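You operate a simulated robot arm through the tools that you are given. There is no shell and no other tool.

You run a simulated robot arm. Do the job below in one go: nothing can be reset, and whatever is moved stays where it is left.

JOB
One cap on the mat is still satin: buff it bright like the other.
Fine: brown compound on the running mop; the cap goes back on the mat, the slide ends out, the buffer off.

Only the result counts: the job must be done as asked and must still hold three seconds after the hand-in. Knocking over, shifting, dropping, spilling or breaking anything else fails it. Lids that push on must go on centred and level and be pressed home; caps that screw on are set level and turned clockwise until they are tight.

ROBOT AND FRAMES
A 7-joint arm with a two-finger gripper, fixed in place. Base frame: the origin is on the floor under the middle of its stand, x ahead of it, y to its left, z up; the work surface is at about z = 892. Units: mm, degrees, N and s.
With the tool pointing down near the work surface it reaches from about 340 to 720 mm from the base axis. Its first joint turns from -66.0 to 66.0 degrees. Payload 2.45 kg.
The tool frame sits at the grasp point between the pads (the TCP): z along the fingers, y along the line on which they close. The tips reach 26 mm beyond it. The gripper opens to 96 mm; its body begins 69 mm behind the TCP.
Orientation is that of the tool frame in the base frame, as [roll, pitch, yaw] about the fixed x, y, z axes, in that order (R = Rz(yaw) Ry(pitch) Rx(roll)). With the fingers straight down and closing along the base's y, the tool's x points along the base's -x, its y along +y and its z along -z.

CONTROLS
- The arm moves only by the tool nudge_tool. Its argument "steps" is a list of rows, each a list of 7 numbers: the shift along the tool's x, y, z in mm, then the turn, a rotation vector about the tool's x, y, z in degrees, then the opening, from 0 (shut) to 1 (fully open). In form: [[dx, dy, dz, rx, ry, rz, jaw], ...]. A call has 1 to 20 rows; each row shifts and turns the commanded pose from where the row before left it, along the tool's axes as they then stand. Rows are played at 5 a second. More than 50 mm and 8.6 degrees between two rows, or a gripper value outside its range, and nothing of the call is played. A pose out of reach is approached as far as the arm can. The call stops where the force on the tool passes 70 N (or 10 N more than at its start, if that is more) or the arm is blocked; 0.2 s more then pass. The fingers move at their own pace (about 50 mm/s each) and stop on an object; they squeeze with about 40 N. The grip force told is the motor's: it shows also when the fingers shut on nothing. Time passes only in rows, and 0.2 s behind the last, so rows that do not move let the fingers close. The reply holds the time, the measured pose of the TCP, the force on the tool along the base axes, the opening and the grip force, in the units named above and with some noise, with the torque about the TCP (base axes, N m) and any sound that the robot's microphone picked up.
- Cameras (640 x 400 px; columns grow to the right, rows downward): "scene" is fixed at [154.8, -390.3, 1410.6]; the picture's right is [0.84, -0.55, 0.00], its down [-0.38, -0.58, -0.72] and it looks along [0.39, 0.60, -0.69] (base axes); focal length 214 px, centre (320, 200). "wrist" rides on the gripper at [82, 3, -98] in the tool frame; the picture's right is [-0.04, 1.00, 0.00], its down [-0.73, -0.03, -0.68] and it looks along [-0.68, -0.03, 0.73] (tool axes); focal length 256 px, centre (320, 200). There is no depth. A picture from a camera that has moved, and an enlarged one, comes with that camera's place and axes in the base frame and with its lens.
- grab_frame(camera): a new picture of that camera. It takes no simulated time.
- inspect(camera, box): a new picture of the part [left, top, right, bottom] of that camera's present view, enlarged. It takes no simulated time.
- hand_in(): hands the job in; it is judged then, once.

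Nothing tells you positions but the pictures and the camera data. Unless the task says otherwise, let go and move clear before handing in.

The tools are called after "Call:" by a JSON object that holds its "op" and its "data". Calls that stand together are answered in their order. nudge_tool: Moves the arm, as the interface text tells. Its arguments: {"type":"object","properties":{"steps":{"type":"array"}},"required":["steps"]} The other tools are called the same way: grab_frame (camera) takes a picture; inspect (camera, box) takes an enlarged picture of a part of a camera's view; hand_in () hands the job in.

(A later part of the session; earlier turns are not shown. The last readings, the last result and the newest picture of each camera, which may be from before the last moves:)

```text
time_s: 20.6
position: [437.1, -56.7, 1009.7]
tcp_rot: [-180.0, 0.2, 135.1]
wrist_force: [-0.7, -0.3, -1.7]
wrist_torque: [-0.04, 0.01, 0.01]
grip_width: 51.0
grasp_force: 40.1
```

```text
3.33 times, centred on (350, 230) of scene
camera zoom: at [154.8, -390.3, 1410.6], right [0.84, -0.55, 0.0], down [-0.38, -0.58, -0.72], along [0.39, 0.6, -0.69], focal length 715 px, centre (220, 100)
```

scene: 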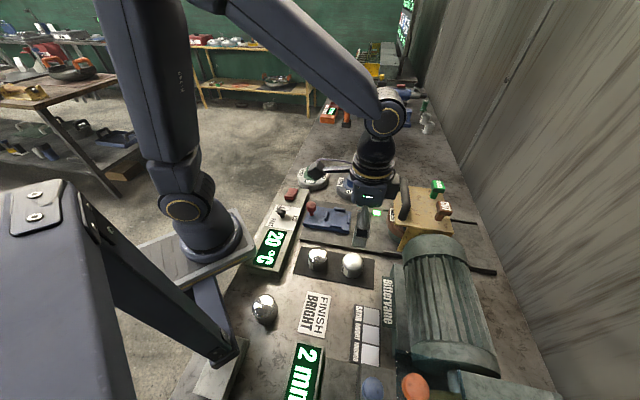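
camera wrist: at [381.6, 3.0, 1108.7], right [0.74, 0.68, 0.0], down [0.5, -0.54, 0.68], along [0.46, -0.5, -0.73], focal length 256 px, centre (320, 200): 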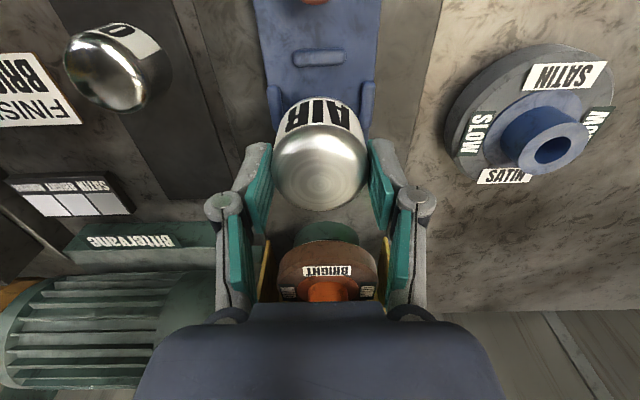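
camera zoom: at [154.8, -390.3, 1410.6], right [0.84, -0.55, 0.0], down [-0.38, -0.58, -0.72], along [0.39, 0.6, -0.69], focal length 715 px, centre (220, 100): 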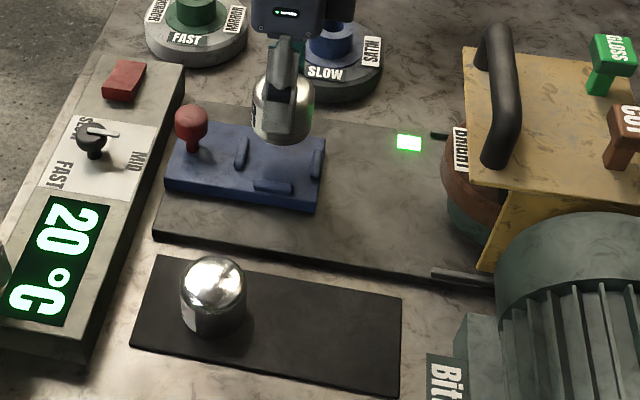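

The cap is centred over the pocket to within a millimetre. I'll lower it, first fast then in small steps, watching the force.

Call:
{"op": "nudge_tool", "data": {"steps": [[0, 0, 25, 0, 0, 0, 0.3], [0, 0, 25, 0, 0, 0, 0.3], [0, 0, 4, 0, 0, 0, 0.3], [0, 0, 0, 0, 0, 0, 0.3]]}}

Call:
{"op": "inspect", "data": {"camera": "scene", "box": [300, 180, 380, 250]}}

Call:
{"op": "grab_frame", "data": {"camera": "wrist"}}

```text
time_s: 21.6
position: [438.2, -57.8, 955.4]
tcp_rot: [179.9, 0.3, 134.9]
wrist_force: [-3.6, -4.9, 27.5]
wrist_torque: [-0.28, 0.04, -0.02]
grip_width: 50.9
grasp_force: 40.3
```

```text
5.71 times, centred on (340, 215) of scene
camera zoom: at [154.3, -390.4, 1410.7], right [0.84, -0.55, 0.0], down [-0.38, -0.58, -0.72], along [0.39, 0.6, -0.69], focal length 1226 px, centre (206, 114)
```

zoom: 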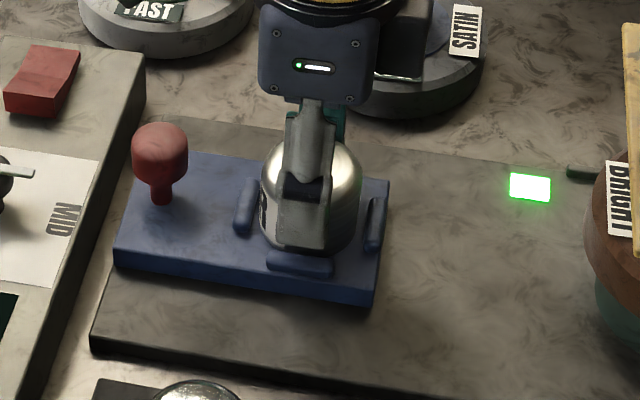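

```text
taken
camera wrist: at [382.2, 2.2, 1053.4], right [0.74, 0.68, 0.0], down [0.49, -0.54, 0.68], along [0.46, -0.5, -0.73], focal length 256 px, centre (320, 200)
```

wrist: 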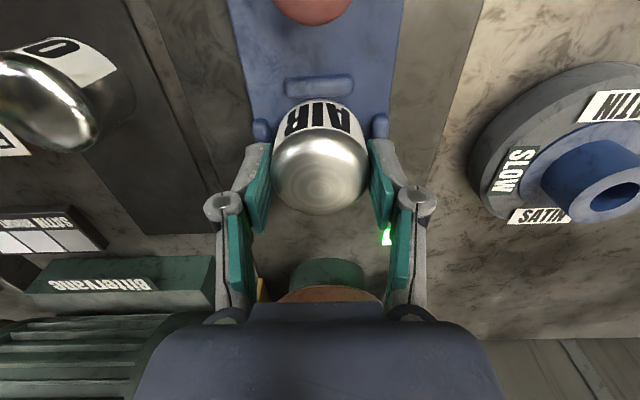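

There is contact at TCP z ≈ 955 (27 N), a bit earlier than expected and with some sideways force. I'll raise slightly and look at what touched.

Call:
{"op": "nudge_tool", "data": {"steps": [[0, 0, -4, 0, 0, 0, 0.3], [0, 0, 0, 0, 0, 0, 0.3]]}}

Call:
{"op": "inspect", "data": {"camera": "scene", "box": [320, 195, 370, 235]}}

Call:
{"op": "inspect", "data": {"camera": "wrist", "box": [240, 80, 400, 220]}}

```text
time_s: 22.2
position: [436.5, -56.7, 957.3]
tcp_rot: [-179.9, 0.0, 134.9]
wrist_force: [-0.1, -0.6, -2.2]
wrist_torque: [0.03, 0.01, 0.0]
grip_width: 51.0
grasp_force: 40.9
```

```text
10.00 times, centred on (345, 215) of scene
camera zoom: at [154.8, -390.3, 1410.6], right [0.84, -0.55, 0.0], down [-0.38, -0.58, -0.72], along [0.39, 0.6, -0.69], focal length 2145 px, centre (70, 50)
```

zoom: 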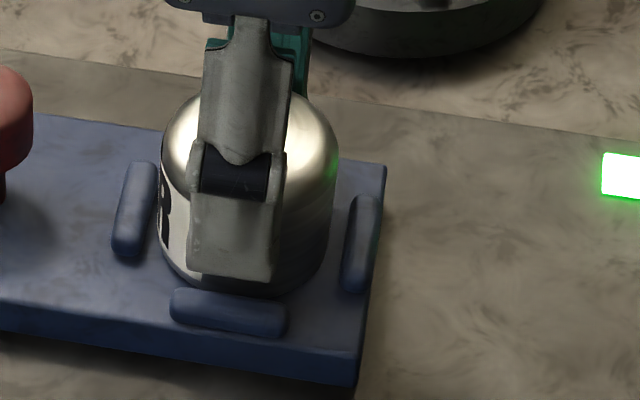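

```text
2.86 times, centred on (320, 150) of wrist
camera zoom: at [381.3, 3.0, 1055.9], right [0.73, 0.68, 0.0], down [0.5, -0.54, 0.68], along [0.46, -0.5, -0.73], focal length 731 px, centre (320, 343)
```

zoom: 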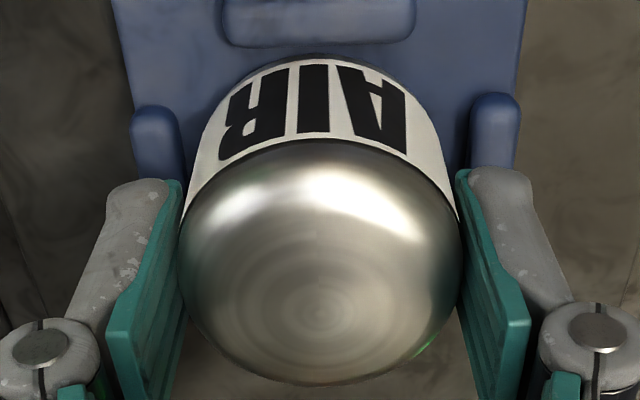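

The cap looks well inside all four stops with the fingertips just above them. I'll lower the last 2 mm until it seats, release gently and lift a bit.

Call:
{"op": "nudge_tool", "data": {"steps": [[0, 0, 1.5, 0, 0, 0, 0.3], [0, 0, 0, 0, 0, 0, 0.3]]}}

Call:
{"op": "inspect", "data": {"camera": "scene", "box": [320, 195, 370, 235]}}

```text
time_s: 22.8
position: [436.8, -57.3, 956.5]
tcp_rot: [-180.0, 0.0, 134.9]
wrist_force: [0.7, 0.4, -1.6]
wrist_torque: [0.03, -0.03, 0.04]
grip_width: 51.0
grasp_force: 40.1
```

```text
10.00 times, centred on (345, 215) of scene
camera zoom: at [154.8, -390.3, 1410.6], right [0.84, -0.55, 0.0], down [-0.38, -0.58, -0.72], along [0.39, 0.6, -0.69], focal length 2145 px, centre (70, 50)
```

zoom: 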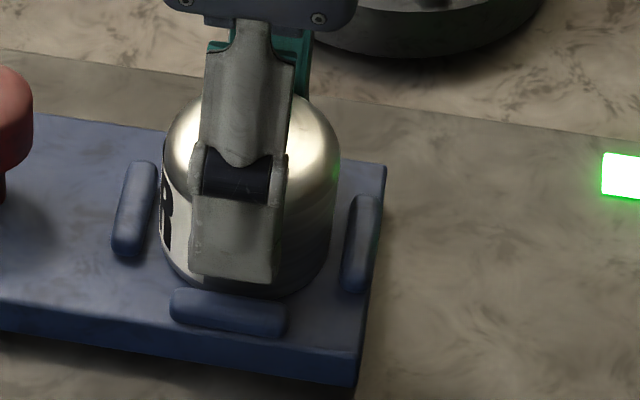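

Call:
{"op": "nudge_tool", "data": {"steps": [[0, 0, 1, 0, 0, 0, 0.3], [0, 0, 0, 0, 0, 0, 0.3]]}}

```text
time_s: 23.4
position: [438.3, -57.7, 954.8]
tcp_rot: [-180.0, 0.1, 135.1]
wrist_force: [-0.1, 0.0, 0.5]
wrist_torque: [0.0, -0.03, 0.02]
grip_width: 51.1
grasp_force: 40.0
```

I can feel the weight being taken now (force changed from −1.6 to +0.5 N), so the cap has reached the sled. I'll open gently and lift away.

Call:
{"op": "nudge_tool", "data": {"steps": [[0, 0, 0.5, 0, 0, 0, 0.3], [0, 0, 0, 0, 0, 0, 0.58], [0, 0, 0, 0, 0, 0, 0.62], [0, 0, 0, 0, 0, 0, 0.66], [0, 0, 0, 0, 0, 0, 0.7], [0, 0, -10, 0, 0, 0, 0.72], [0, 0, -30, 0, 0, 0, 0.75], [0, 0, -40, 0, 0, 0, 0.8], [0, 0, 0, 0, 0, 0, 0.8]]}}

Call:
{"op": "grab_frame", "data": {"camera": "wrist"}}

Call:
{"op": "inspect", "data": {"camera": "scene", "box": [300, 180, 380, 250]}}

Call:
{"op": "inspect", "data": {"camera": "wrist", "box": [240, 0, 400, 120]}}

```text
time_s: 25.4
position: [435.9, -59.2, 1035.5]
tcp_rot: [-180.0, 0.1, 135.0]
wrist_force: [0.3, 0.0, -0.2]
wrist_torque: [0.06, -0.02, 0.0]
grip_width: 76.6
grasp_force: 0.1
```

```text
taken
camera wrist: at [381.0, 2.0, 1134.0], right [0.73, 0.68, 0.0], down [0.5, -0.54, 0.68], along [0.46, -0.5, -0.73], focal length 256 px, centre (320, 200)
```

wrist: 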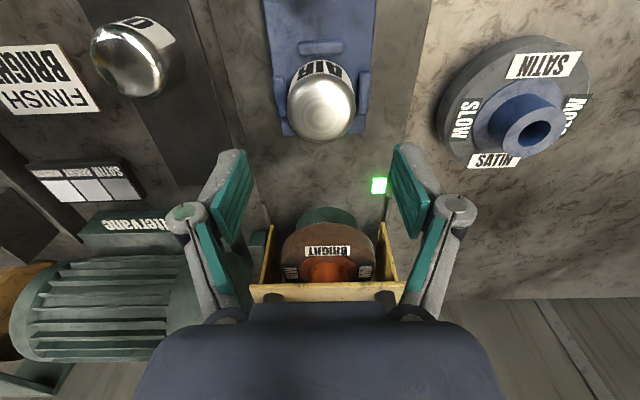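

```text
5.71 times, centred on (340, 215) of scene
camera zoom: at [154.8, -390.3, 1410.6], right [0.84, -0.55, 0.0], down [-0.38, -0.58, -0.72], along [0.39, 0.6, -0.69], focal length 1226 px, centre (206, 114)
```

zoom: 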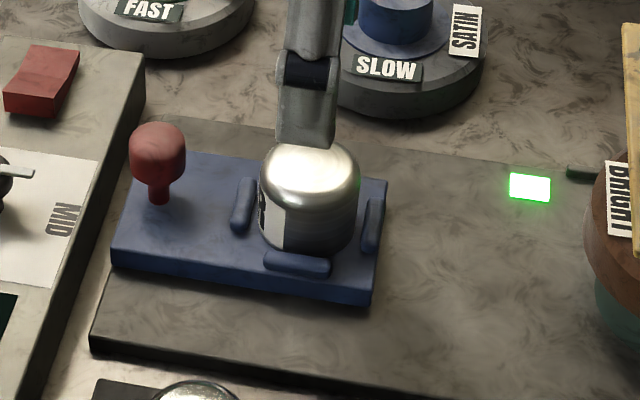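

```text
3.33 times, centred on (320, 60) of wrist
camera zoom: at [381.0, 2.0, 1134.0], right [0.73, 0.68, 0.0], down [0.5, -0.54, 0.68], along [0.46, -0.5, -0.73], focal length 853 px, centre (320, 667)
```

zoom: 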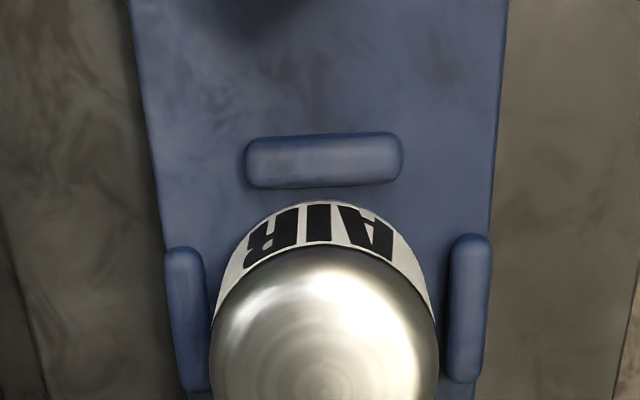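

The cap sits upright between all four stops. Next the rocker: I'll close the fingers and hover over its raised end, near (351, 87).

Call:
{"op": "nudge_tool", "data": {"steps": [[40.9, 10.8, 0, 0, 0, 0, 0.4], [40.9, 10.8, 0, 0, 0, 0, 0], [40.9, 10.8, 0, 0, 0, 0, 0], [40.9, 10.8, 0, 0, 0, 0, 0], [0, 0, 20, 0, 0, 0, 0], [0, 0, 20, 0, 0, 0, 0], [0, 0, 10, 0, 0, 0, 0], [0, 0, 0, 0, 0, 0, 0]]}}

Call:
{"op": "grab_frame", "data": {"camera": "wrist"}}

Call:
{"op": "inspect", "data": {"camera": "scene", "box": [240, 170, 340, 270]}}

```text
time_s: 27.2
position: [353.4, 88.9, 985.3]
tcp_rot: [180.0, 0.2, 135.0]
wrist_force: [0.0, 0.1, -0.6]
wrist_torque: [0.03, -0.01, -0.02]
grip_width: 0.0
grasp_force: 28.7
```

```text
taken
camera wrist: at [297.0, 149.1, 1083.5], right [0.73, 0.68, 0.0], down [0.5, -0.54, 0.68], along [0.46, -0.5, -0.73], focal length 256 px, centre (320, 200)
```

wrist: 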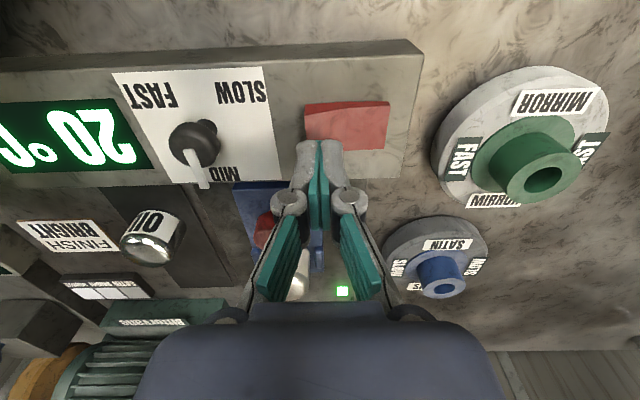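

```text
4.00 times, centred on (290, 220) of scene
camera zoom: at [154.8, -390.3, 1410.6], right [0.84, -0.55, 0.0], down [-0.38, -0.58, -0.72], along [0.39, 0.6, -0.69], focal length 858 px, centre (440, 120)
```

zoom: 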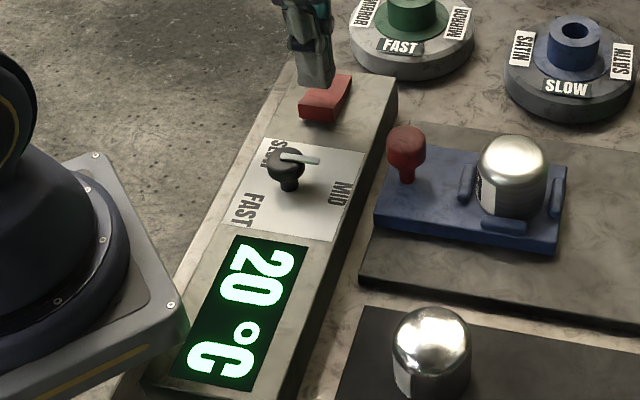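

Call:
{"op": "inspect", "data": {"camera": "wrist", "box": [270, 70, 430, 190]}}

```text
3.33 times, centred on (350, 130) of wrist
camera zoom: at [297.0, 149.1, 1083.5], right [0.73, 0.68, 0.0], down [0.5, -0.54, 0.68], along [0.46, -0.5, -0.73], focal length 853 px, centre (220, 433)
```

zoom: 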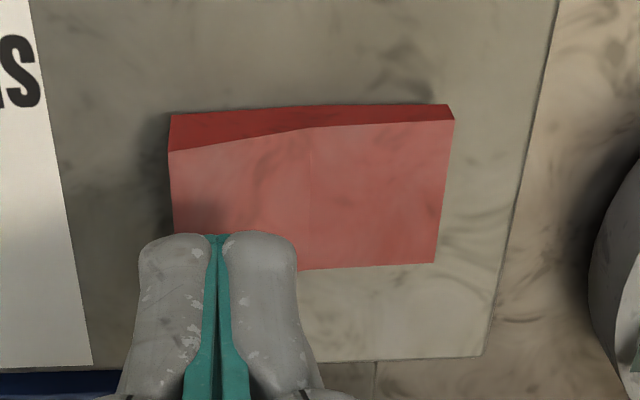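

The press point needs about 6 mm toward the base to be mid-width on the raised half. Then I'll press down in small steps and listen.

Call:
{"op": "nudge_tool", "data": {"steps": [[6, 0, 0, 0, 0, 0, 0], [0, 0, 8, 0, 0, 0, 0], [0, 0, 3, 0, 0, 0, 0], [0, 0, 2, 0, 0, 0, 0], [0, 0, 2, 0, 0, 0, 0], [0, 0, 0, 0, 0, 0, 0]]}}

```text
time_s: 28.6
position: [347.7, 94.0, 970.0]
tcp_rot: [180.0, 0.1, 135.0]
wrist_force: [0.1, 0.4, 0.0]
wrist_torque: [0.0, 0.0, 0.03]
grip_width: 0.0
grasp_force: 28.2
```

Call:
{"op": "nudge_tool", "data": {"steps": [[0, 0, 2, 0, 0, 0, 0], [0, 0, 2, 0, 0, 0, 0], [0, 0, 2, 0, 0, 0, 0], [0, 0, 0, 0, 0, 0, 0]]}}

Call:
{"op": "inspect", "data": {"camera": "wrist", "box": [270, 70, 430, 190]}}

```text
time_s: 29.6
position: [348.6, 94.1, 963.4]
tcp_rot: [-179.9, 0.1, 135.0]
wrist_force: [-0.7, 0.3, 2.5]
wrist_torque: [-0.03, 0.06, 0.0]
grip_width: 0.0
grasp_force: 28.4
```

```text
3.33 times, centred on (350, 130) of wrist
camera zoom: at [292.9, 153.5, 1062.2], right [0.73, 0.68, 0.0], down [0.5, -0.54, 0.68], along [0.46, -0.5, -0.73], focal length 853 px, centre (220, 433)
```

zoom: 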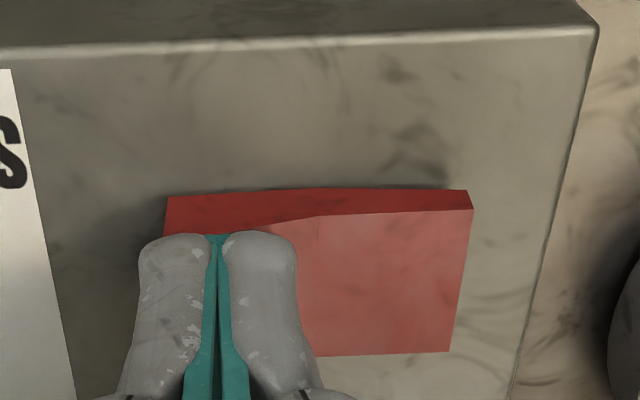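

Contact has just begun. I'll keep pressing in small steps.

Call:
{"op": "nudge_tool", "data": {"steps": [[0, 0, 1.5, 0, 0, 0, 0], [0, 0, 1.5, 0, 0, 0, 0], [0, 0, 1.5, 0, 0, 0, 0], [0, 0, 0, 0, 0, 0, 0]]}}

```text
time_s: 30.6
position: [348.8, 94.1, 959.4]
tcp_rot: [180.0, 0.1, 135.1]
wrist_force: [0.7, 0.5, -0.2]
wrist_torque: [-0.02, 0.05, 0.03]
grip_width: 0.0
grasp_force: 28.6
```

Call:
{"op": "inspect", "data": {"camera": "wrist", "box": [270, 70, 430, 190]}}

Call:
{"op": "inspect", "data": {"camera": "scene", "box": [240, 170, 340, 270]}}

Call:
{"op": "inspect", "data": {"camera": "scene", "box": [370, 170, 460, 260]}}

```text
3.33 times, centred on (350, 130) of wrist
camera zoom: at [292.8, 153.4, 1057.3], right [0.73, 0.68, 0.0], down [0.5, -0.54, 0.68], along [0.46, -0.5, -0.73], focal length 853 px, centre (220, 433)
```

zoom: 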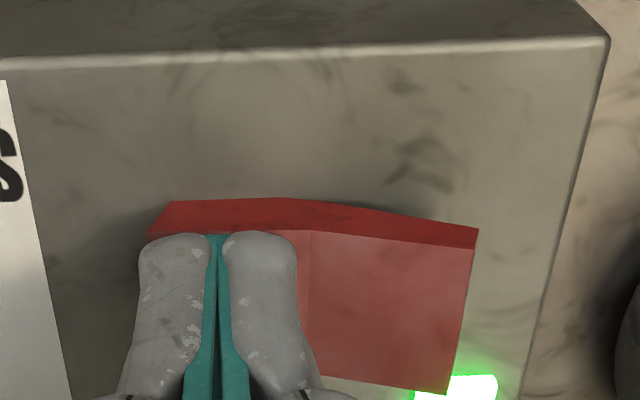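

```text
4.00 times, centred on (290, 220) of scene
camera zoom: at [154.8, -390.3, 1410.6], right [0.84, -0.55, 0.0], down [-0.38, -0.58, -0.72], along [0.39, 0.6, -0.69], focal length 858 px, centre (440, 120)
```

zoom: 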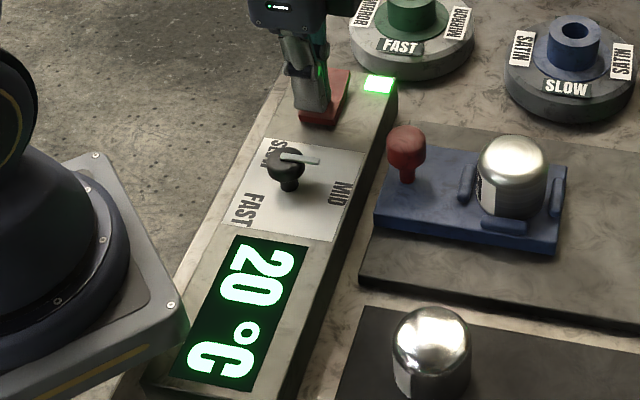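

```text
4.44 times, centred on (415, 215) of scene
camera zoom: at [154.8, -390.3, 1410.6], right [0.84, -0.55, 0.0], down [-0.38, -0.58, -0.72], along [0.39, 0.6, -0.69], focal length 953 px, centre (-102, 133)
```

zoom: 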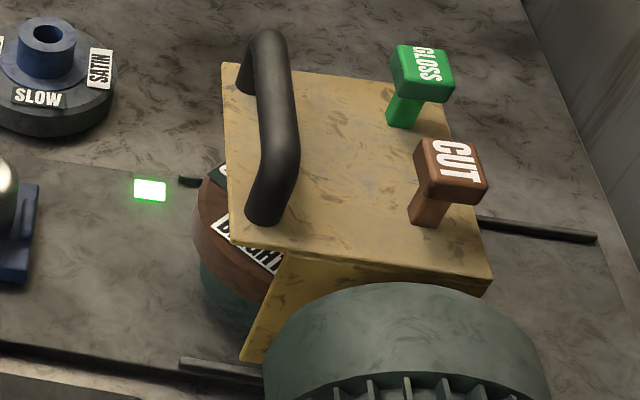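

The rocker toggled, the box's green lamp is lit and the mop is turning. Now I'll rise and go over the brown CUT plunger at about (583, −260, 1055).

Call:
{"op": "nudge_tool", "data": {"steps": [[0, 0, -45, 0, 0, 0, 0], [0, 0, -45, 0, 0, 0, 0], [0, 0, -45, 0, 0, 0, 0], [0, 0, -45, 0, 0, 0, 0], [-46.3, -9.4, 0, 0, 0, 0, 0], [-46.3, -9.4, 0, 0, 0, 0, 0], [-46.3, -9.4, 0, 0, 0, 0, 0], [-46.3, -9.4, 0, 0, 0, 0, 0], [-46.3, -9.4, 0, 0, 0, 0, 0], [-46.3, -9.4, 0, 0, 0, 0, 0], [-46.3, -9.4, 0, 0, 0, 0, 0], [-46.3, -9.4, 0, 0, 0, 0, 0], [-46.3, -9.4, 0, 0, 0, 0, 0], [0, 0, 0, 0, 0, 0, 0]]}}

Call:
{"op": "grab_frame", "data": {"camera": "wrist"}}

Call:
{"op": "grab_frame", "data": {"camera": "scene"}}

```text
time_s: 33.6
position: [580.5, -260.7, 1143.4]
tcp_rot: [-180.0, -0.1, 135.0]
wrist_force: [0.6, 0.2, -0.5]
wrist_torque: [0.01, -0.02, 0.02]
grip_width: 0.0
grasp_force: 28.6
```

```text
taken
camera wrist: at [524.7, -201.3, 1240.5], right [0.73, 0.68, 0.0], down [0.5, -0.54, 0.68], along [0.46, -0.5, -0.73], focal length 256 px, centre (320, 200)
```

wrist: 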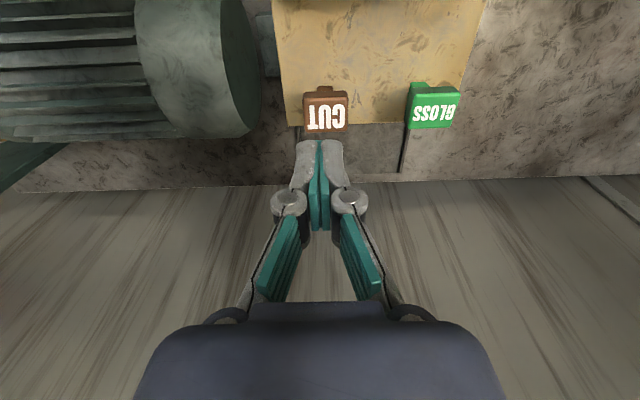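

```text
taken
```

scene: 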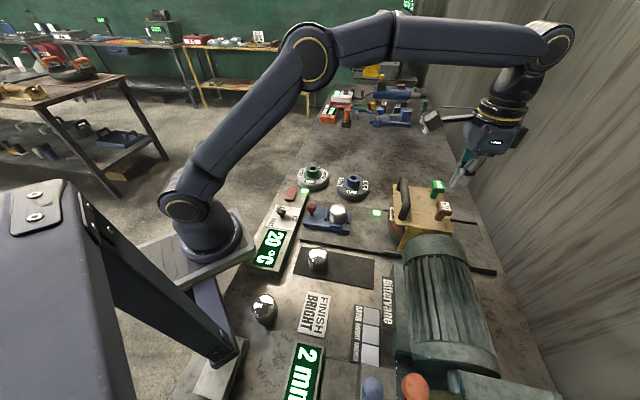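

Call:
{"op": "inspect", "data": {"camera": "wrist", "box": [260, 60, 400, 180]}}

```text
3.33 times, centred on (330, 120) of wrist
camera zoom: at [524.7, -201.3, 1240.5], right [0.73, 0.68, 0.0], down [0.5, -0.54, 0.68], along [0.46, -0.5, -0.73], focal length 853 px, centre (287, 467)
```

zoom: 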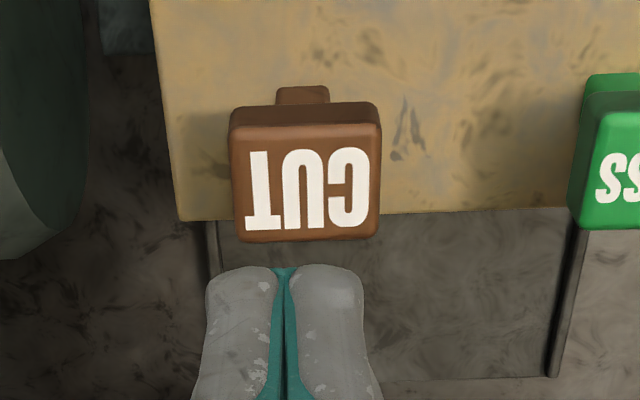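

CUT is about 5 mm off from my axis; I'll correct, come down close to it and then press slowly.

Call:
{"op": "nudge_tool", "data": {"steps": [[-4.2, 2.8, 25, 0, 0, 0, 0], [0, 0, 25, 0, 0, 0, 0], [0, 0, 5, 0, 0, 0, 0], [0, 0, 0, 0, 0, 0, 0]]}}

Call:
{"op": "inspect", "data": {"camera": "wrist", "box": [260, 80, 400, 200]}}

Call:
{"op": "inspect", "data": {"camera": "scene", "box": [380, 150, 480, 250]}}

```text
time_s: 34.6
position: [587.9, -262.5, 1086.0]
tcp_rot: [-180.0, 0.1, 135.0]
wrist_force: [-0.4, -0.1, 0.1]
wrist_torque: [0.0, -0.03, 0.02]
grip_width: 0.1
grasp_force: 28.4
```

```text
3.33 times, centred on (330, 140) of wrist
camera zoom: at [532.6, -202.3, 1184.0], right [0.73, 0.68, 0.0], down [0.5, -0.54, 0.68], along [0.46, -0.5, -0.73], focal length 853 px, centre (287, 400)
```

zoom: 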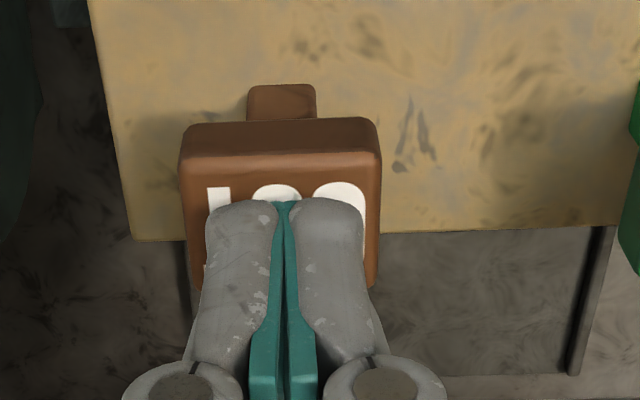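

```text
4.00 times, centred on (430, 200) of scene
camera zoom: at [154.8, -390.3, 1410.6], right [0.84, -0.55, 0.0], down [-0.38, -0.58, -0.72], along [0.39, 0.6, -0.69], focal length 858 px, centre (-120, 200)
```

zoom: 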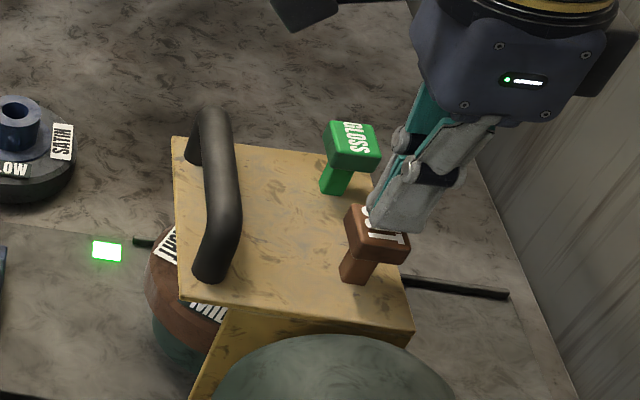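

The tips are just above the CUT block. I'll press it down in 3 mm steps.

Call:
{"op": "nudge_tool", "data": {"steps": [[0, 0, 3, 0, 0, 0, 0], [0, 0, 3, 0, 0, 0, 0], [0, 0, 3, 0, 0, 0, 0], [0, 0, 0, 0, 0, 0, 0]]}}

Call:
{"op": "inspect", "data": {"camera": "scene", "box": [380, 150, 480, 250]}}

```text
time_s: 35.6
position: [588.8, -261.8, 1076.4]
tcp_rot: [179.9, 0.1, 134.9]
wrist_force: [1.0, -1.2, 2.2]
wrist_torque: [-0.05, -0.01, 0.02]
grip_width: 6.0
grasp_force: 28.7
```

```text
4.00 times, centred on (430, 200) of scene
camera zoom: at [154.8, -390.3, 1410.6], right [0.84, -0.55, 0.0], down [-0.38, -0.58, -0.72], along [0.39, 0.6, -0.69], focal length 858 px, centre (-120, 200)
```

zoom: 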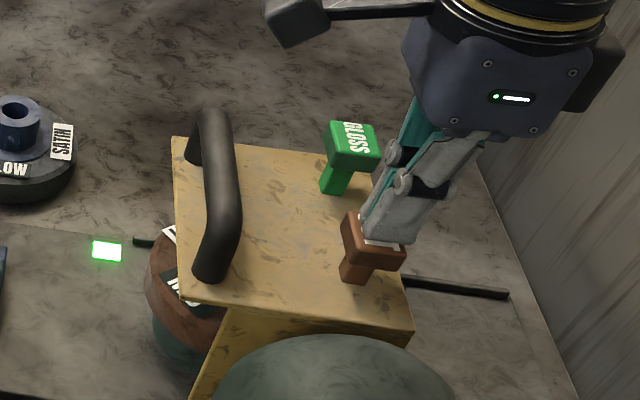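

The plunger is moving down lightly. I'll press further and hold a moment.

Call:
{"op": "nudge_tool", "data": {"steps": [[0, 0, 3, 0, 0, 0, 0], [0, 0, 3, 0, 0, 0, 0], [0, 0, 3, 0, 0, 0, 0], [0, 0, 0, 0, 0, 0, 0]]}}

Call:
{"op": "inspect", "data": {"camera": "scene", "box": [380, 150, 480, 250]}}

Call:
{"op": "inspect", "data": {"camera": "wrist", "box": [260, 80, 400, 200]}}

```text
time_s: 36.6
position: [588.7, -262.3, 1066.3]
tcp_rot: [180.0, 0.0, 135.1]
wrist_force: [1.8, 0.4, 4.5]
wrist_torque: [0.04, -0.04, -0.04]
grip_width: 6.0
grasp_force: 28.3
heard: click
```

```text
4.00 times, centred on (430, 200) of scene
camera zoom: at [154.8, -390.2, 1410.6], right [0.84, -0.55, 0.0], down [-0.38, -0.58, -0.72], along [0.39, 0.6, -0.7], focal length 858 px, centre (-120, 200)
```

zoom: 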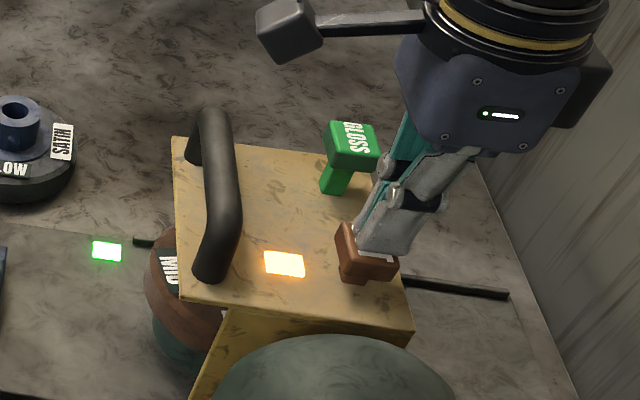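

```text
3.33 times, centred on (330, 140) of wrist
camera zoom: at [532.0, -202.1, 1165.3], right [0.73, 0.68, 0.0], down [0.5, -0.54, 0.68], along [0.46, -0.5, -0.73], focal length 853 px, centre (287, 400)
```

zoom: 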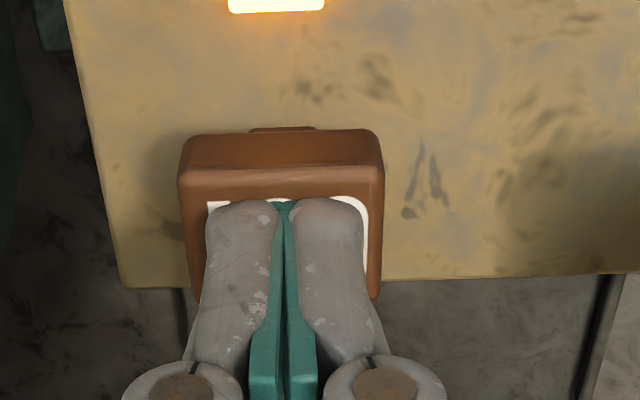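

A click and an amber lamp on the guard: the brown compound is on. I'll release, lift and go to the red sled knob with the jaws partly open.

Call:
{"op": "nudge_tool", "data": {"steps": [[0, 0, -20, 0, 0, 0, 0], [0, 0, -45, 0, 0, 0, 0], [0, 0, -15, 0, 0, 0, 0.3], [47.8, 5.5, 0, 0, 0, 0, 0.62], [47.8, 5.5, 0, 0, 0, 0, 0.62], [47.8, 5.5, 0, 0, 0, 0, 0.62], [47.8, 5.5, 0, 0, 0, 0, 0.62], [47.8, 5.5, 0, 0, 0, 0, 0.62], [47.8, 5.5, 0, 0, 0, 0, 0.62], [47.8, 5.5, 0, 0, 0, 0, 0.62], [0, 0, 45, 0, 0, 0, 0.62], [0, 0, 45, 0, 0, 0, 0.62], [0, 0, 25, 0, 0, 0, 0.62], [0, 0, 0, 0, 0, 0, 0.62]]}}

Call:
{"op": "grab_frame", "data": {"camera": "wrist"}}

Call:
{"op": "grab_frame", "data": {"camera": "scene"}}

```text
time_s: 39.6
position: [378.3, 1.8, 1029.5]
tcp_rot: [180.0, 0.1, 135.0]
wrist_force: [-0.1, -0.3, 0.3]
wrist_torque: [0.06, 0.01, 0.0]
grip_width: 59.1
grasp_force: 0.1
```

```text
taken
camera wrist: at [322.8, 62.9, 1129.2], right [0.73, 0.68, 0.0], down [0.5, -0.54, 0.68], along [0.46, -0.5, -0.73], focal length 256 px, centre (320, 200)
```

wrist: 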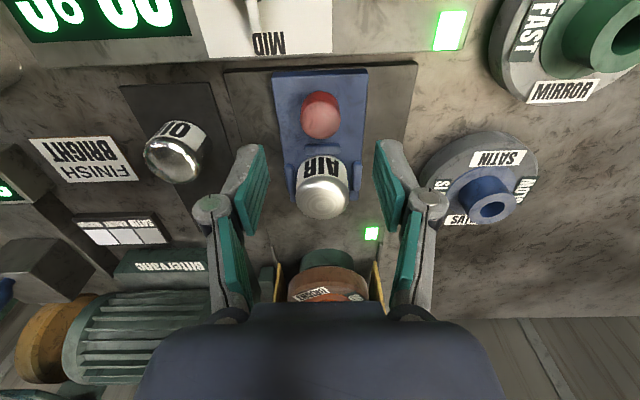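

```text
taken
```

scene: 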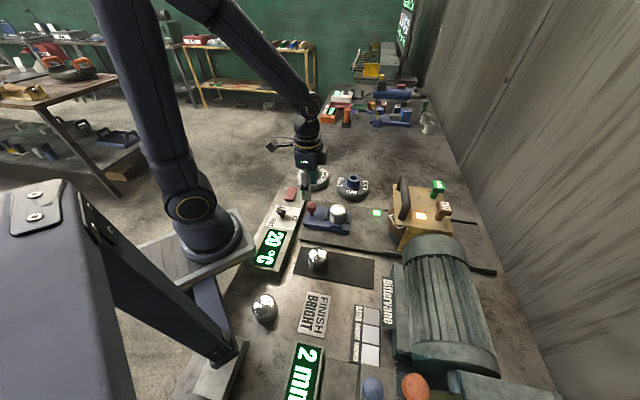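

Call:
{"op": "inspect", "data": {"camera": "wrist", "box": [250, 60, 390, 160]}}

```text
4.00 times, centred on (320, 110) of wrist
camera zoom: at [322.8, 62.9, 1129.2], right [0.73, 0.68, 0.0], down [0.5, -0.54, 0.68], along [0.46, -0.5, -0.73], focal length 1024 px, centre (320, 560)
```

zoom: 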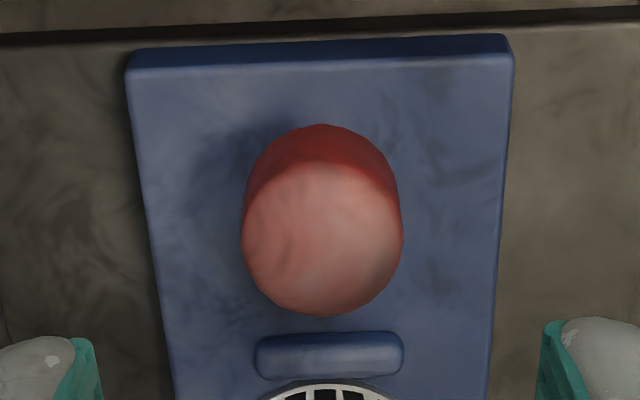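

The knob is about 3 mm toward the base from my axis. I'll correct, descend around it and grip.

Call:
{"op": "nudge_tool", "data": {"steps": [[3, 0.5, 25, 0, 0, 0, 0.62], [0, 0, 25, 0, 0, 0, 0.62], [0, 0, 15, 0, 0, 0, 0.62], [0, 0, 8, 0, 0, 0, 0.62], [0, 0, 0, 0, 0, 0, 0.62], [0, 0, 0, 0, 0, 0, 0.2], [0, 0, 0, 0, 0, 0, 0.2], [0, 0, 0, 0, 0, 0, 0.2], [0, 0, 0, 0, 0, 0, 0.2]]}}

Call:
{"op": "grab_frame", "data": {"camera": "wrist"}}

Call:
{"op": "inspect", "data": {"camera": "scene", "box": [240, 170, 460, 290]}}

```text
time_s: 41.6
position: [377.1, 4.5, 958.6]
tcp_rot: [180.0, 0.1, 135.0]
wrist_force: [4.1, 4.1, -7.6]
wrist_torque: [0.14, -0.1, -0.01]
grip_width: 29.3
grasp_force: 45.0
```

```text
taken
camera wrist: at [321.1, 64.7, 1057.3], right [0.73, 0.68, 0.0], down [0.5, -0.54, 0.68], along [0.46, -0.5, -0.73], focal length 256 px, centre (320, 200)
```

wrist: 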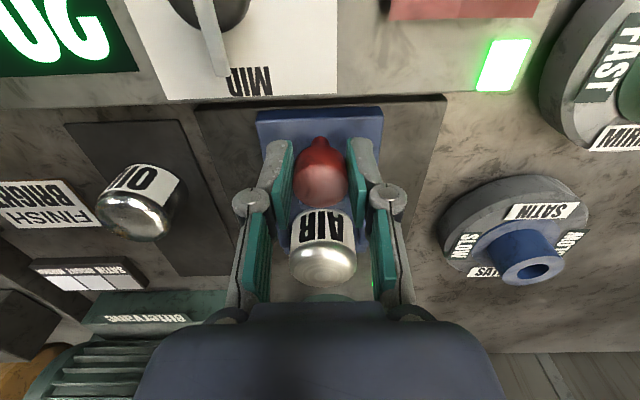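

```text
2.91 times, centred on (350, 230) of scene
camera zoom: at [155.0, -390.2, 1410.6], right [0.84, -0.55, 0.0], down [-0.38, -0.58, -0.72], along [0.39, 0.6, -0.7], focal length 624 px, centre (233, 113)
```

zoom: 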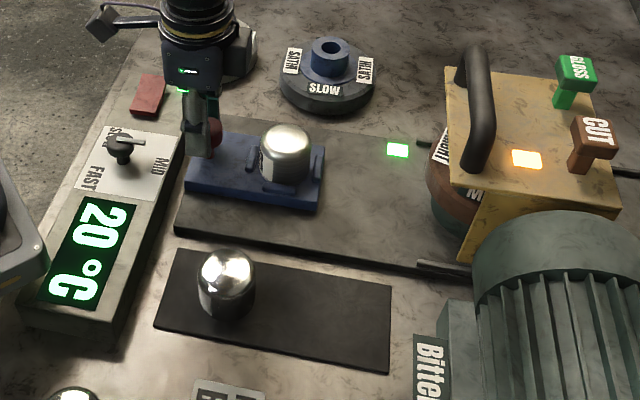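

The knob is gripped. I'll push the sled toward the mop in modest steps, first about 80 mm, watching the force and the readout.

Call:
{"op": "nudge_tool", "data": {"steps": [[-5, 0, 0, 0, 0, 0, 0.2], [-10, 0, 0, 0, 0, 0, 0.2], [-15, 0, 0, 0, 0, 0, 0.2], [-15, 0, 0, 0, 0, 0, 0.2], [-15, 0, 0, 0, 0, 0, 0.2], [-15, 0, 0, 0, 0, 0, 0.2], [-5, 0, 0, 0, 0, 0, 0.2], [0, 0, 0, 0, 0, 0, 0.2]]}}

Call:
{"op": "inspect", "data": {"camera": "scene", "box": [240, 170, 460, 290]}}

Call:
{"op": "grab_frame", "data": {"camera": "wrist"}}

```text
time_s: 43.4
position: [433.7, -51.0, 957.8]
tcp_rot: [-180.0, 0.0, 135.1]
wrist_force: [10.5, 10.4, -23.8]
wrist_torque: [0.25, -0.35, 0.1]
grip_width: 29.4
grasp_force: 45.2
```

```text
2.91 times, centred on (350, 230) of scene
camera zoom: at [155.4, -390.1, 1410.6], right [0.84, -0.55, 0.0], down [-0.38, -0.58, -0.72], along [0.39, 0.6, -0.7], focal length 624 px, centre (233, 113)
```

zoom: 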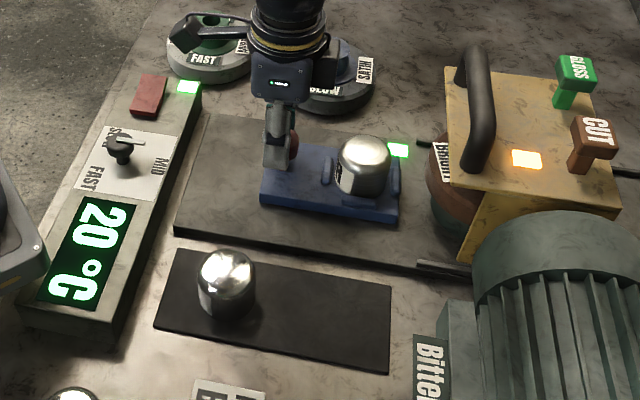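

```text
taken
camera wrist: at [377.7, 8.1, 1057.4], right [0.73, 0.68, 0.0], down [0.5, -0.54, 0.68], along [0.46, -0.5, -0.73], focal length 256 px, centre (320, 200)
```

wrist: 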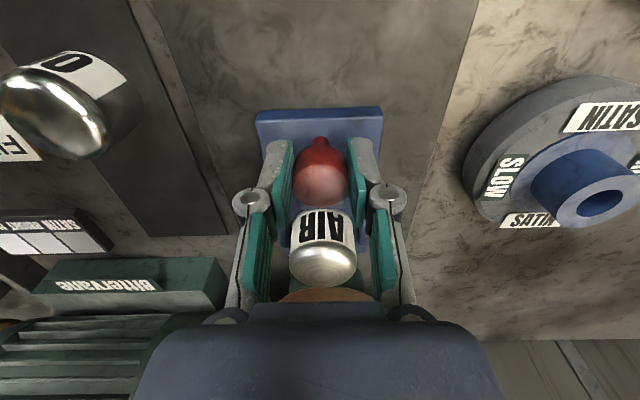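

The sled slides nicely; cap is ~30 mm short of the mop. I'll relieve the built-up side/vertical strain and advance toward contact.

Call:
{"op": "nudge_tool", "data": {"steps": [[0, 1, 1.5, 0, 0, 0, 0.2], [-8, 0.1, 0, 0, 0, 0, 0.2], [-8, 0.1, 0, 0, 0, 0, 0.2], [-6, 0.1, 0, 0, 0, 0, 0.2], [0, 0, 0, 0, 0, 0, 0.2]]}}

Call:
{"op": "inspect", "data": {"camera": "scene", "box": [320, 170, 460, 270]}}

```text
time_s: 44.6
position: [449.8, -67.5, 957.9]
tcp_rot: [-180.0, 0.2, 134.9]
wrist_force: [-5.2, -7.4, 26.3]
wrist_torque: [-0.31, -0.05, -0.08]
grip_width: 29.2
grasp_force: 45.1
```

```text
4.00 times, centred on (390, 220) of scene
camera zoom: at [154.2, -390.4, 1410.6], right [0.84, -0.55, 0.0], down [-0.38, -0.58, -0.72], along [0.39, 0.6, -0.69], focal length 858 px, centre (40, 120)
```

zoom: 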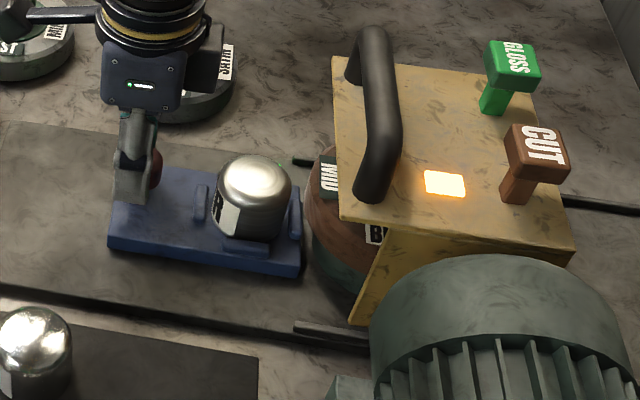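

I overcorrected in z slightly; trim back and keep advancing in small steps.

Call:
{"op": "nudge_tool", "data": {"steps": [[0, -0.4, -0.8, 0, 0, 0, 0.2], [-4, 0, 0, 0, 0, 0, 0.2], [-4, 0, 0, 0, 0, 0, 0.2], [0, 0, 0, 0, 0, 0, 0.2]]}}

Call:
{"op": "inspect", "data": {"camera": "scene", "box": [320, 170, 460, 270]}}

Call:
{"op": "inspect", "data": {"camera": "scene", "box": [230, 180, 320, 270]}}

```text
time_s: 45.6
position: [454.5, -73.0, 957.5]
tcp_rot: [179.9, -0.1, 135.0]
wrist_force: [-2.7, -1.2, 1.1]
wrist_torque: [0.2, 0.22, 0.02]
grip_width: 29.0
grasp_force: 45.2
```

```text
4.00 times, centred on (390, 220) of scene
camera zoom: at [154.7, -390.3, 1410.6], right [0.84, -0.55, 0.0], down [-0.38, -0.58, -0.72], along [0.39, 0.6, -0.69], focal length 858 px, centre (40, 120)
```

zoom: 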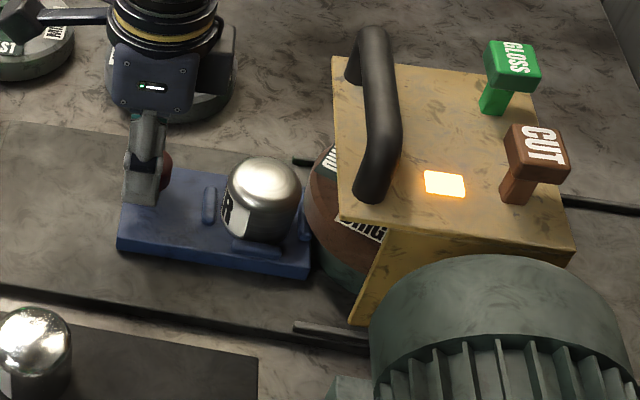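

```text
4.44 times, centred on (275, 225) of scene
camera zoom: at [154.7, -390.3, 1410.6], right [0.84, -0.55, 0.0], down [-0.38, -0.58, -0.72], along [0.39, 0.6, -0.69], focal length 953 px, centre (520, 89)
```

zoom: 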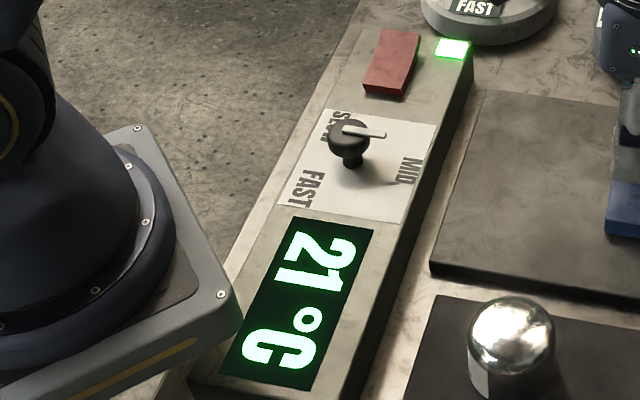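

The readout moved to 21 °C, so the mop is starting to work the cap. I'll press a couple of mm further and dwell briefly while watching the temperature.

Call:
{"op": "nudge_tool", "data": {"steps": [[-1.5, 0, 0, 0, 0, 0, 0.2], [0, 0, 0, 0, 0, 0, 0.2], [0, 0, 0, 0, 0, 0, 0.2], [0, 0, 0, 0, 0, 0, 0.2]]}}

Call:
{"op": "inspect", "data": {"camera": "scene", "box": [230, 180, 320, 270]}}

Call:
{"op": "inspect", "data": {"camera": "scene", "box": [360, 190, 420, 240]}}

```text
time_s: 46.6
position: [455.8, -74.9, 957.5]
tcp_rot: [-179.9, 0.1, 135.0]
wrist_force: [-4.4, -0.2, -12.3]
wrist_torque: [0.04, 0.09, 0.04]
grip_width: 29.1
grasp_force: 44.9
```

```text
4.44 times, centred on (275, 225) of scene
camera zoom: at [154.8, -390.3, 1410.6], right [0.84, -0.55, 0.0], down [-0.38, -0.58, -0.72], along [0.39, 0.6, -0.69], focal length 953 px, centre (520, 89)
```

zoom: 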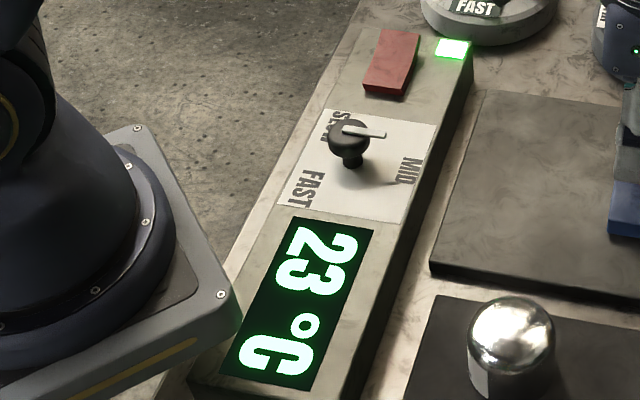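

```text
8.00 times, centred on (390, 215) of scene
camera zoom: at [154.8, -390.3, 1410.6], right [0.84, -0.55, 0.0], down [-0.38, -0.58, -0.72], along [0.39, 0.6, -0.69], focal length 1716 px, centre (-240, 80)
```

zoom: 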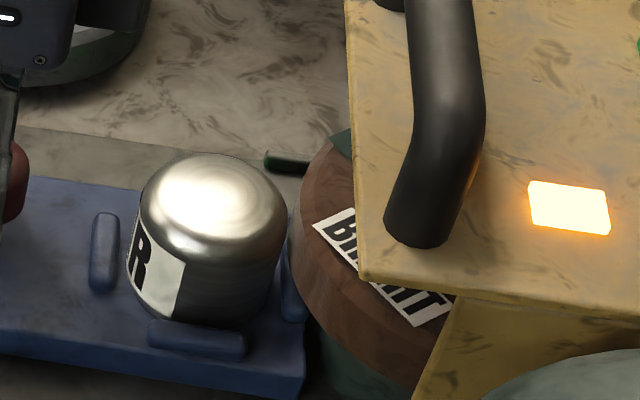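

Contact is light (~3 N) and the temperature climbs slowly. I'll dwell a bit more and check appearance.

Call:
{"op": "nudge_tool", "data": {"steps": [[0, 0, 0.2, 0, 0, 0, 0.2], [0, 0, 0, 0, 0, 0, 0.2], [0, 0, 0, 0, 0, 0, 0.2], [0, 0, 0, 0, 0, 0, 0.2], [0, 0, 0, 0, 0, 0, 0.2], [0, 0, 0, 0, 0, 0, 0.2]]}}

Call:
{"op": "inspect", "data": {"camera": "scene", "box": [230, 180, 320, 270]}}

Call:
{"op": "inspect", "data": {"camera": "scene", "box": [360, 190, 420, 240]}}

```text
time_s: 48.0
position: [456.2, -73.7, 957.3]
tcp_rot: [-179.8, 0.0, 135.0]
wrist_force: [-13.3, -2.2, -7.8]
wrist_torque: [0.01, 0.31, -0.14]
grip_width: 29.1
grasp_force: 45.6
```

```text
4.44 times, centred on (275, 225) of scene
camera zoom: at [154.6, -390.3, 1410.6], right [0.84, -0.55, 0.0], down [-0.38, -0.58, -0.72], along [0.39, 0.6, -0.69], focal length 953 px, centre (520, 89)
```

zoom: 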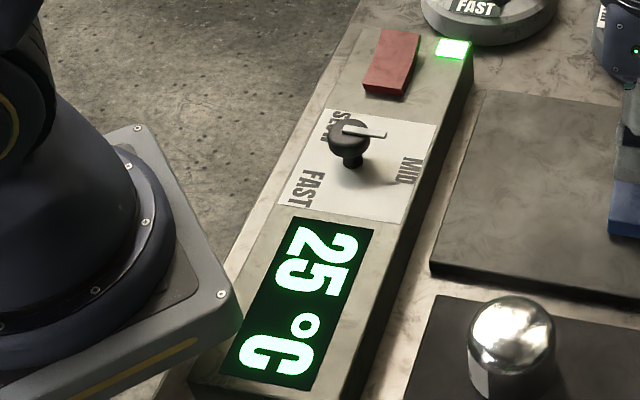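

```text
8.00 times, centred on (390, 215) of scene
camera zoom: at [154.6, -390.3, 1410.6], right [0.84, -0.55, 0.0], down [-0.38, -0.58, -0.72], along [0.39, 0.6, -0.69], focal length 1716 px, centre (-240, 80)
```

zoom: 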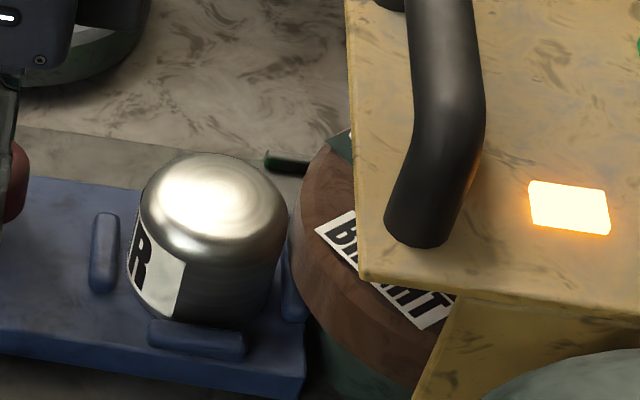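

Still satin at 25 °C. I'll keep the cap on the mop for another two seconds at slightly more pressure.

Call:
{"op": "nudge_tool", "data": {"steps": [[-0.5, 0, 0, 0, 0, 0, 0.2], [0, 0, 0, 0, 0, 0, 0.2], [0, 0, 0, 0, 0, 0, 0.2], [0, 0, 0, 0, 0, 0, 0.2], [0, 0, 0, 0, 0, 0, 0.2], [0, 0, 0, 0, 0, 0, 0.2], [0, 0, 0, 0, 0, 0, 0.2], [0, 0, 0, 0, 0, 0, 0.2]]}}

Call:
{"op": "inspect", "data": {"camera": "scene", "box": [230, 180, 320, 270]}}

Call:
{"op": "inspect", "data": {"camera": "scene", "box": [360, 190, 420, 240]}}

```text
time_s: 49.8
position: [456.8, -74.4, 957.9]
tcp_rot: [-179.9, 0.0, 135.0]
wrist_force: [-16.3, 2.8, 1.9]
wrist_torque: [0.06, 0.35, -0.08]
grip_width: 29.2
grasp_force: 44.6
```

```text
4.44 times, centred on (275, 225) of scene
camera zoom: at [154.3, -390.2, 1410.7], right [0.84, -0.55, 0.0], down [-0.38, -0.58, -0.72], along [0.39, 0.6, -0.69], focal length 953 px, centre (520, 89)
```

zoom: 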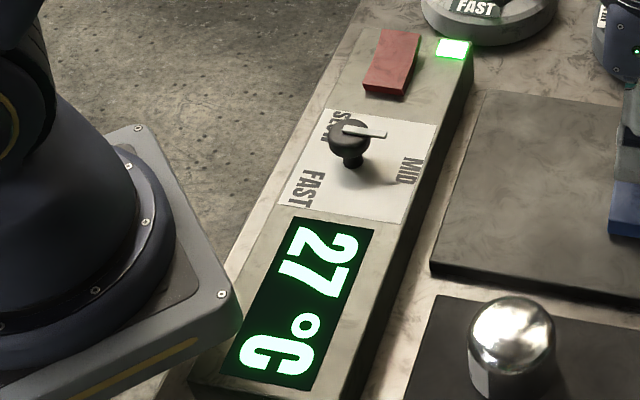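

```text
8.00 times, centred on (390, 215) of scene
camera zoom: at [154.3, -390.2, 1410.7], right [0.84, -0.55, 0.0], down [-0.38, -0.58, -0.72], along [0.39, 0.6, -0.69], focal length 1716 px, centre (-240, 80)
```

zoom: 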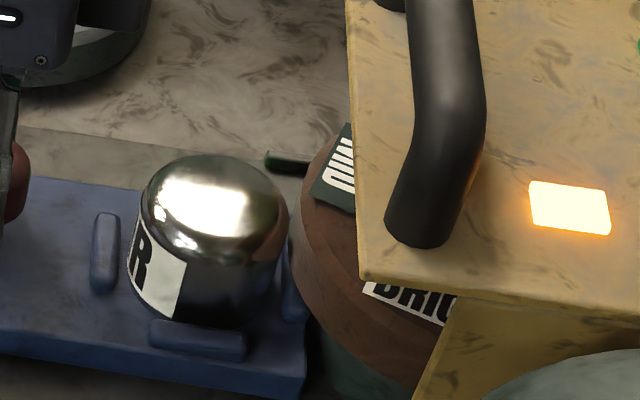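

The cap has turned bright (27 °C). I'll pull the sled straight back out now.

Call:
{"op": "nudge_tool", "data": {"steps": [[10, 0, 0, 0, 0, 0, 0.2], [12, -0.1, 0, 0, 0, 0, 0.2], [15, -0.1, -0.1, 0, 0, 0, 0.2], [15, -0.1, -0.1, 0, 0, 0, 0.2], [15, -0.1, -0.1, 0, 0, 0, 0.2], [15, -0.1, -0.1, 0, 0, 0, 0.2], [15, -0.1, -0.1, 0, 0, 0, 0.2], [10, -0.1, -0.1, 0, 0, 0, 0.2], [4, 0, 0, 0, 0, 0, 0.2], [0, 0, 0, 0, 0, 0, 0.2]]}}

Call:
{"op": "inspect", "data": {"camera": "scene", "box": [240, 170, 460, 290]}}

Call:
{"op": "grab_frame", "data": {"camera": "wrist"}}

```text
time_s: 52.0
position: [379.1, 3.9, 958.6]
tcp_rot: [-179.8, 0.0, 135.1]
wrist_force: [10.1, 11.5, -60.8]
wrist_torque: [0.43, 0.15, 0.14]
grip_width: 29.3
grasp_force: 44.9
```

```text
2.91 times, centred on (350, 230) of scene
camera zoom: at [155.8, -390.0, 1410.6], right [0.84, -0.55, 0.0], down [-0.38, -0.58, -0.72], along [0.39, 0.6, -0.7], focal length 624 px, centre (233, 113)
```

zoom: 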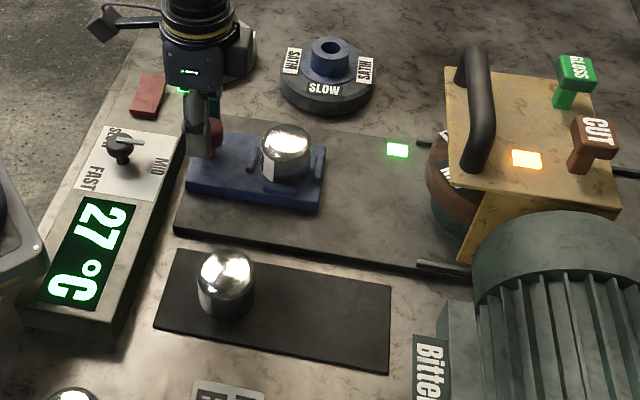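

```text
taken
camera wrist: at [322.2, 63.8, 1056.9], right [0.73, 0.68, 0.0], down [0.5, -0.54, 0.68], along [0.46, -0.5, -0.73], focal length 256 px, centre (320, 200)
```

wrist: 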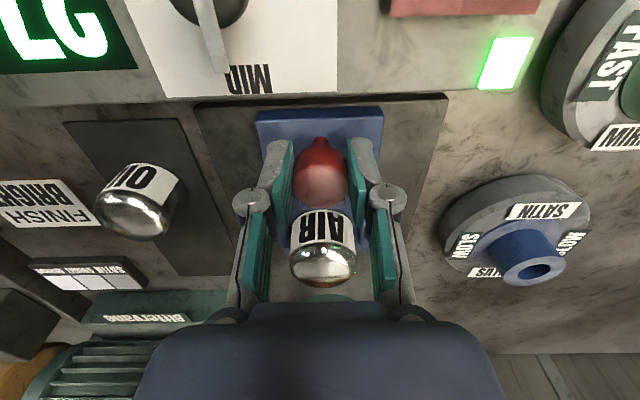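

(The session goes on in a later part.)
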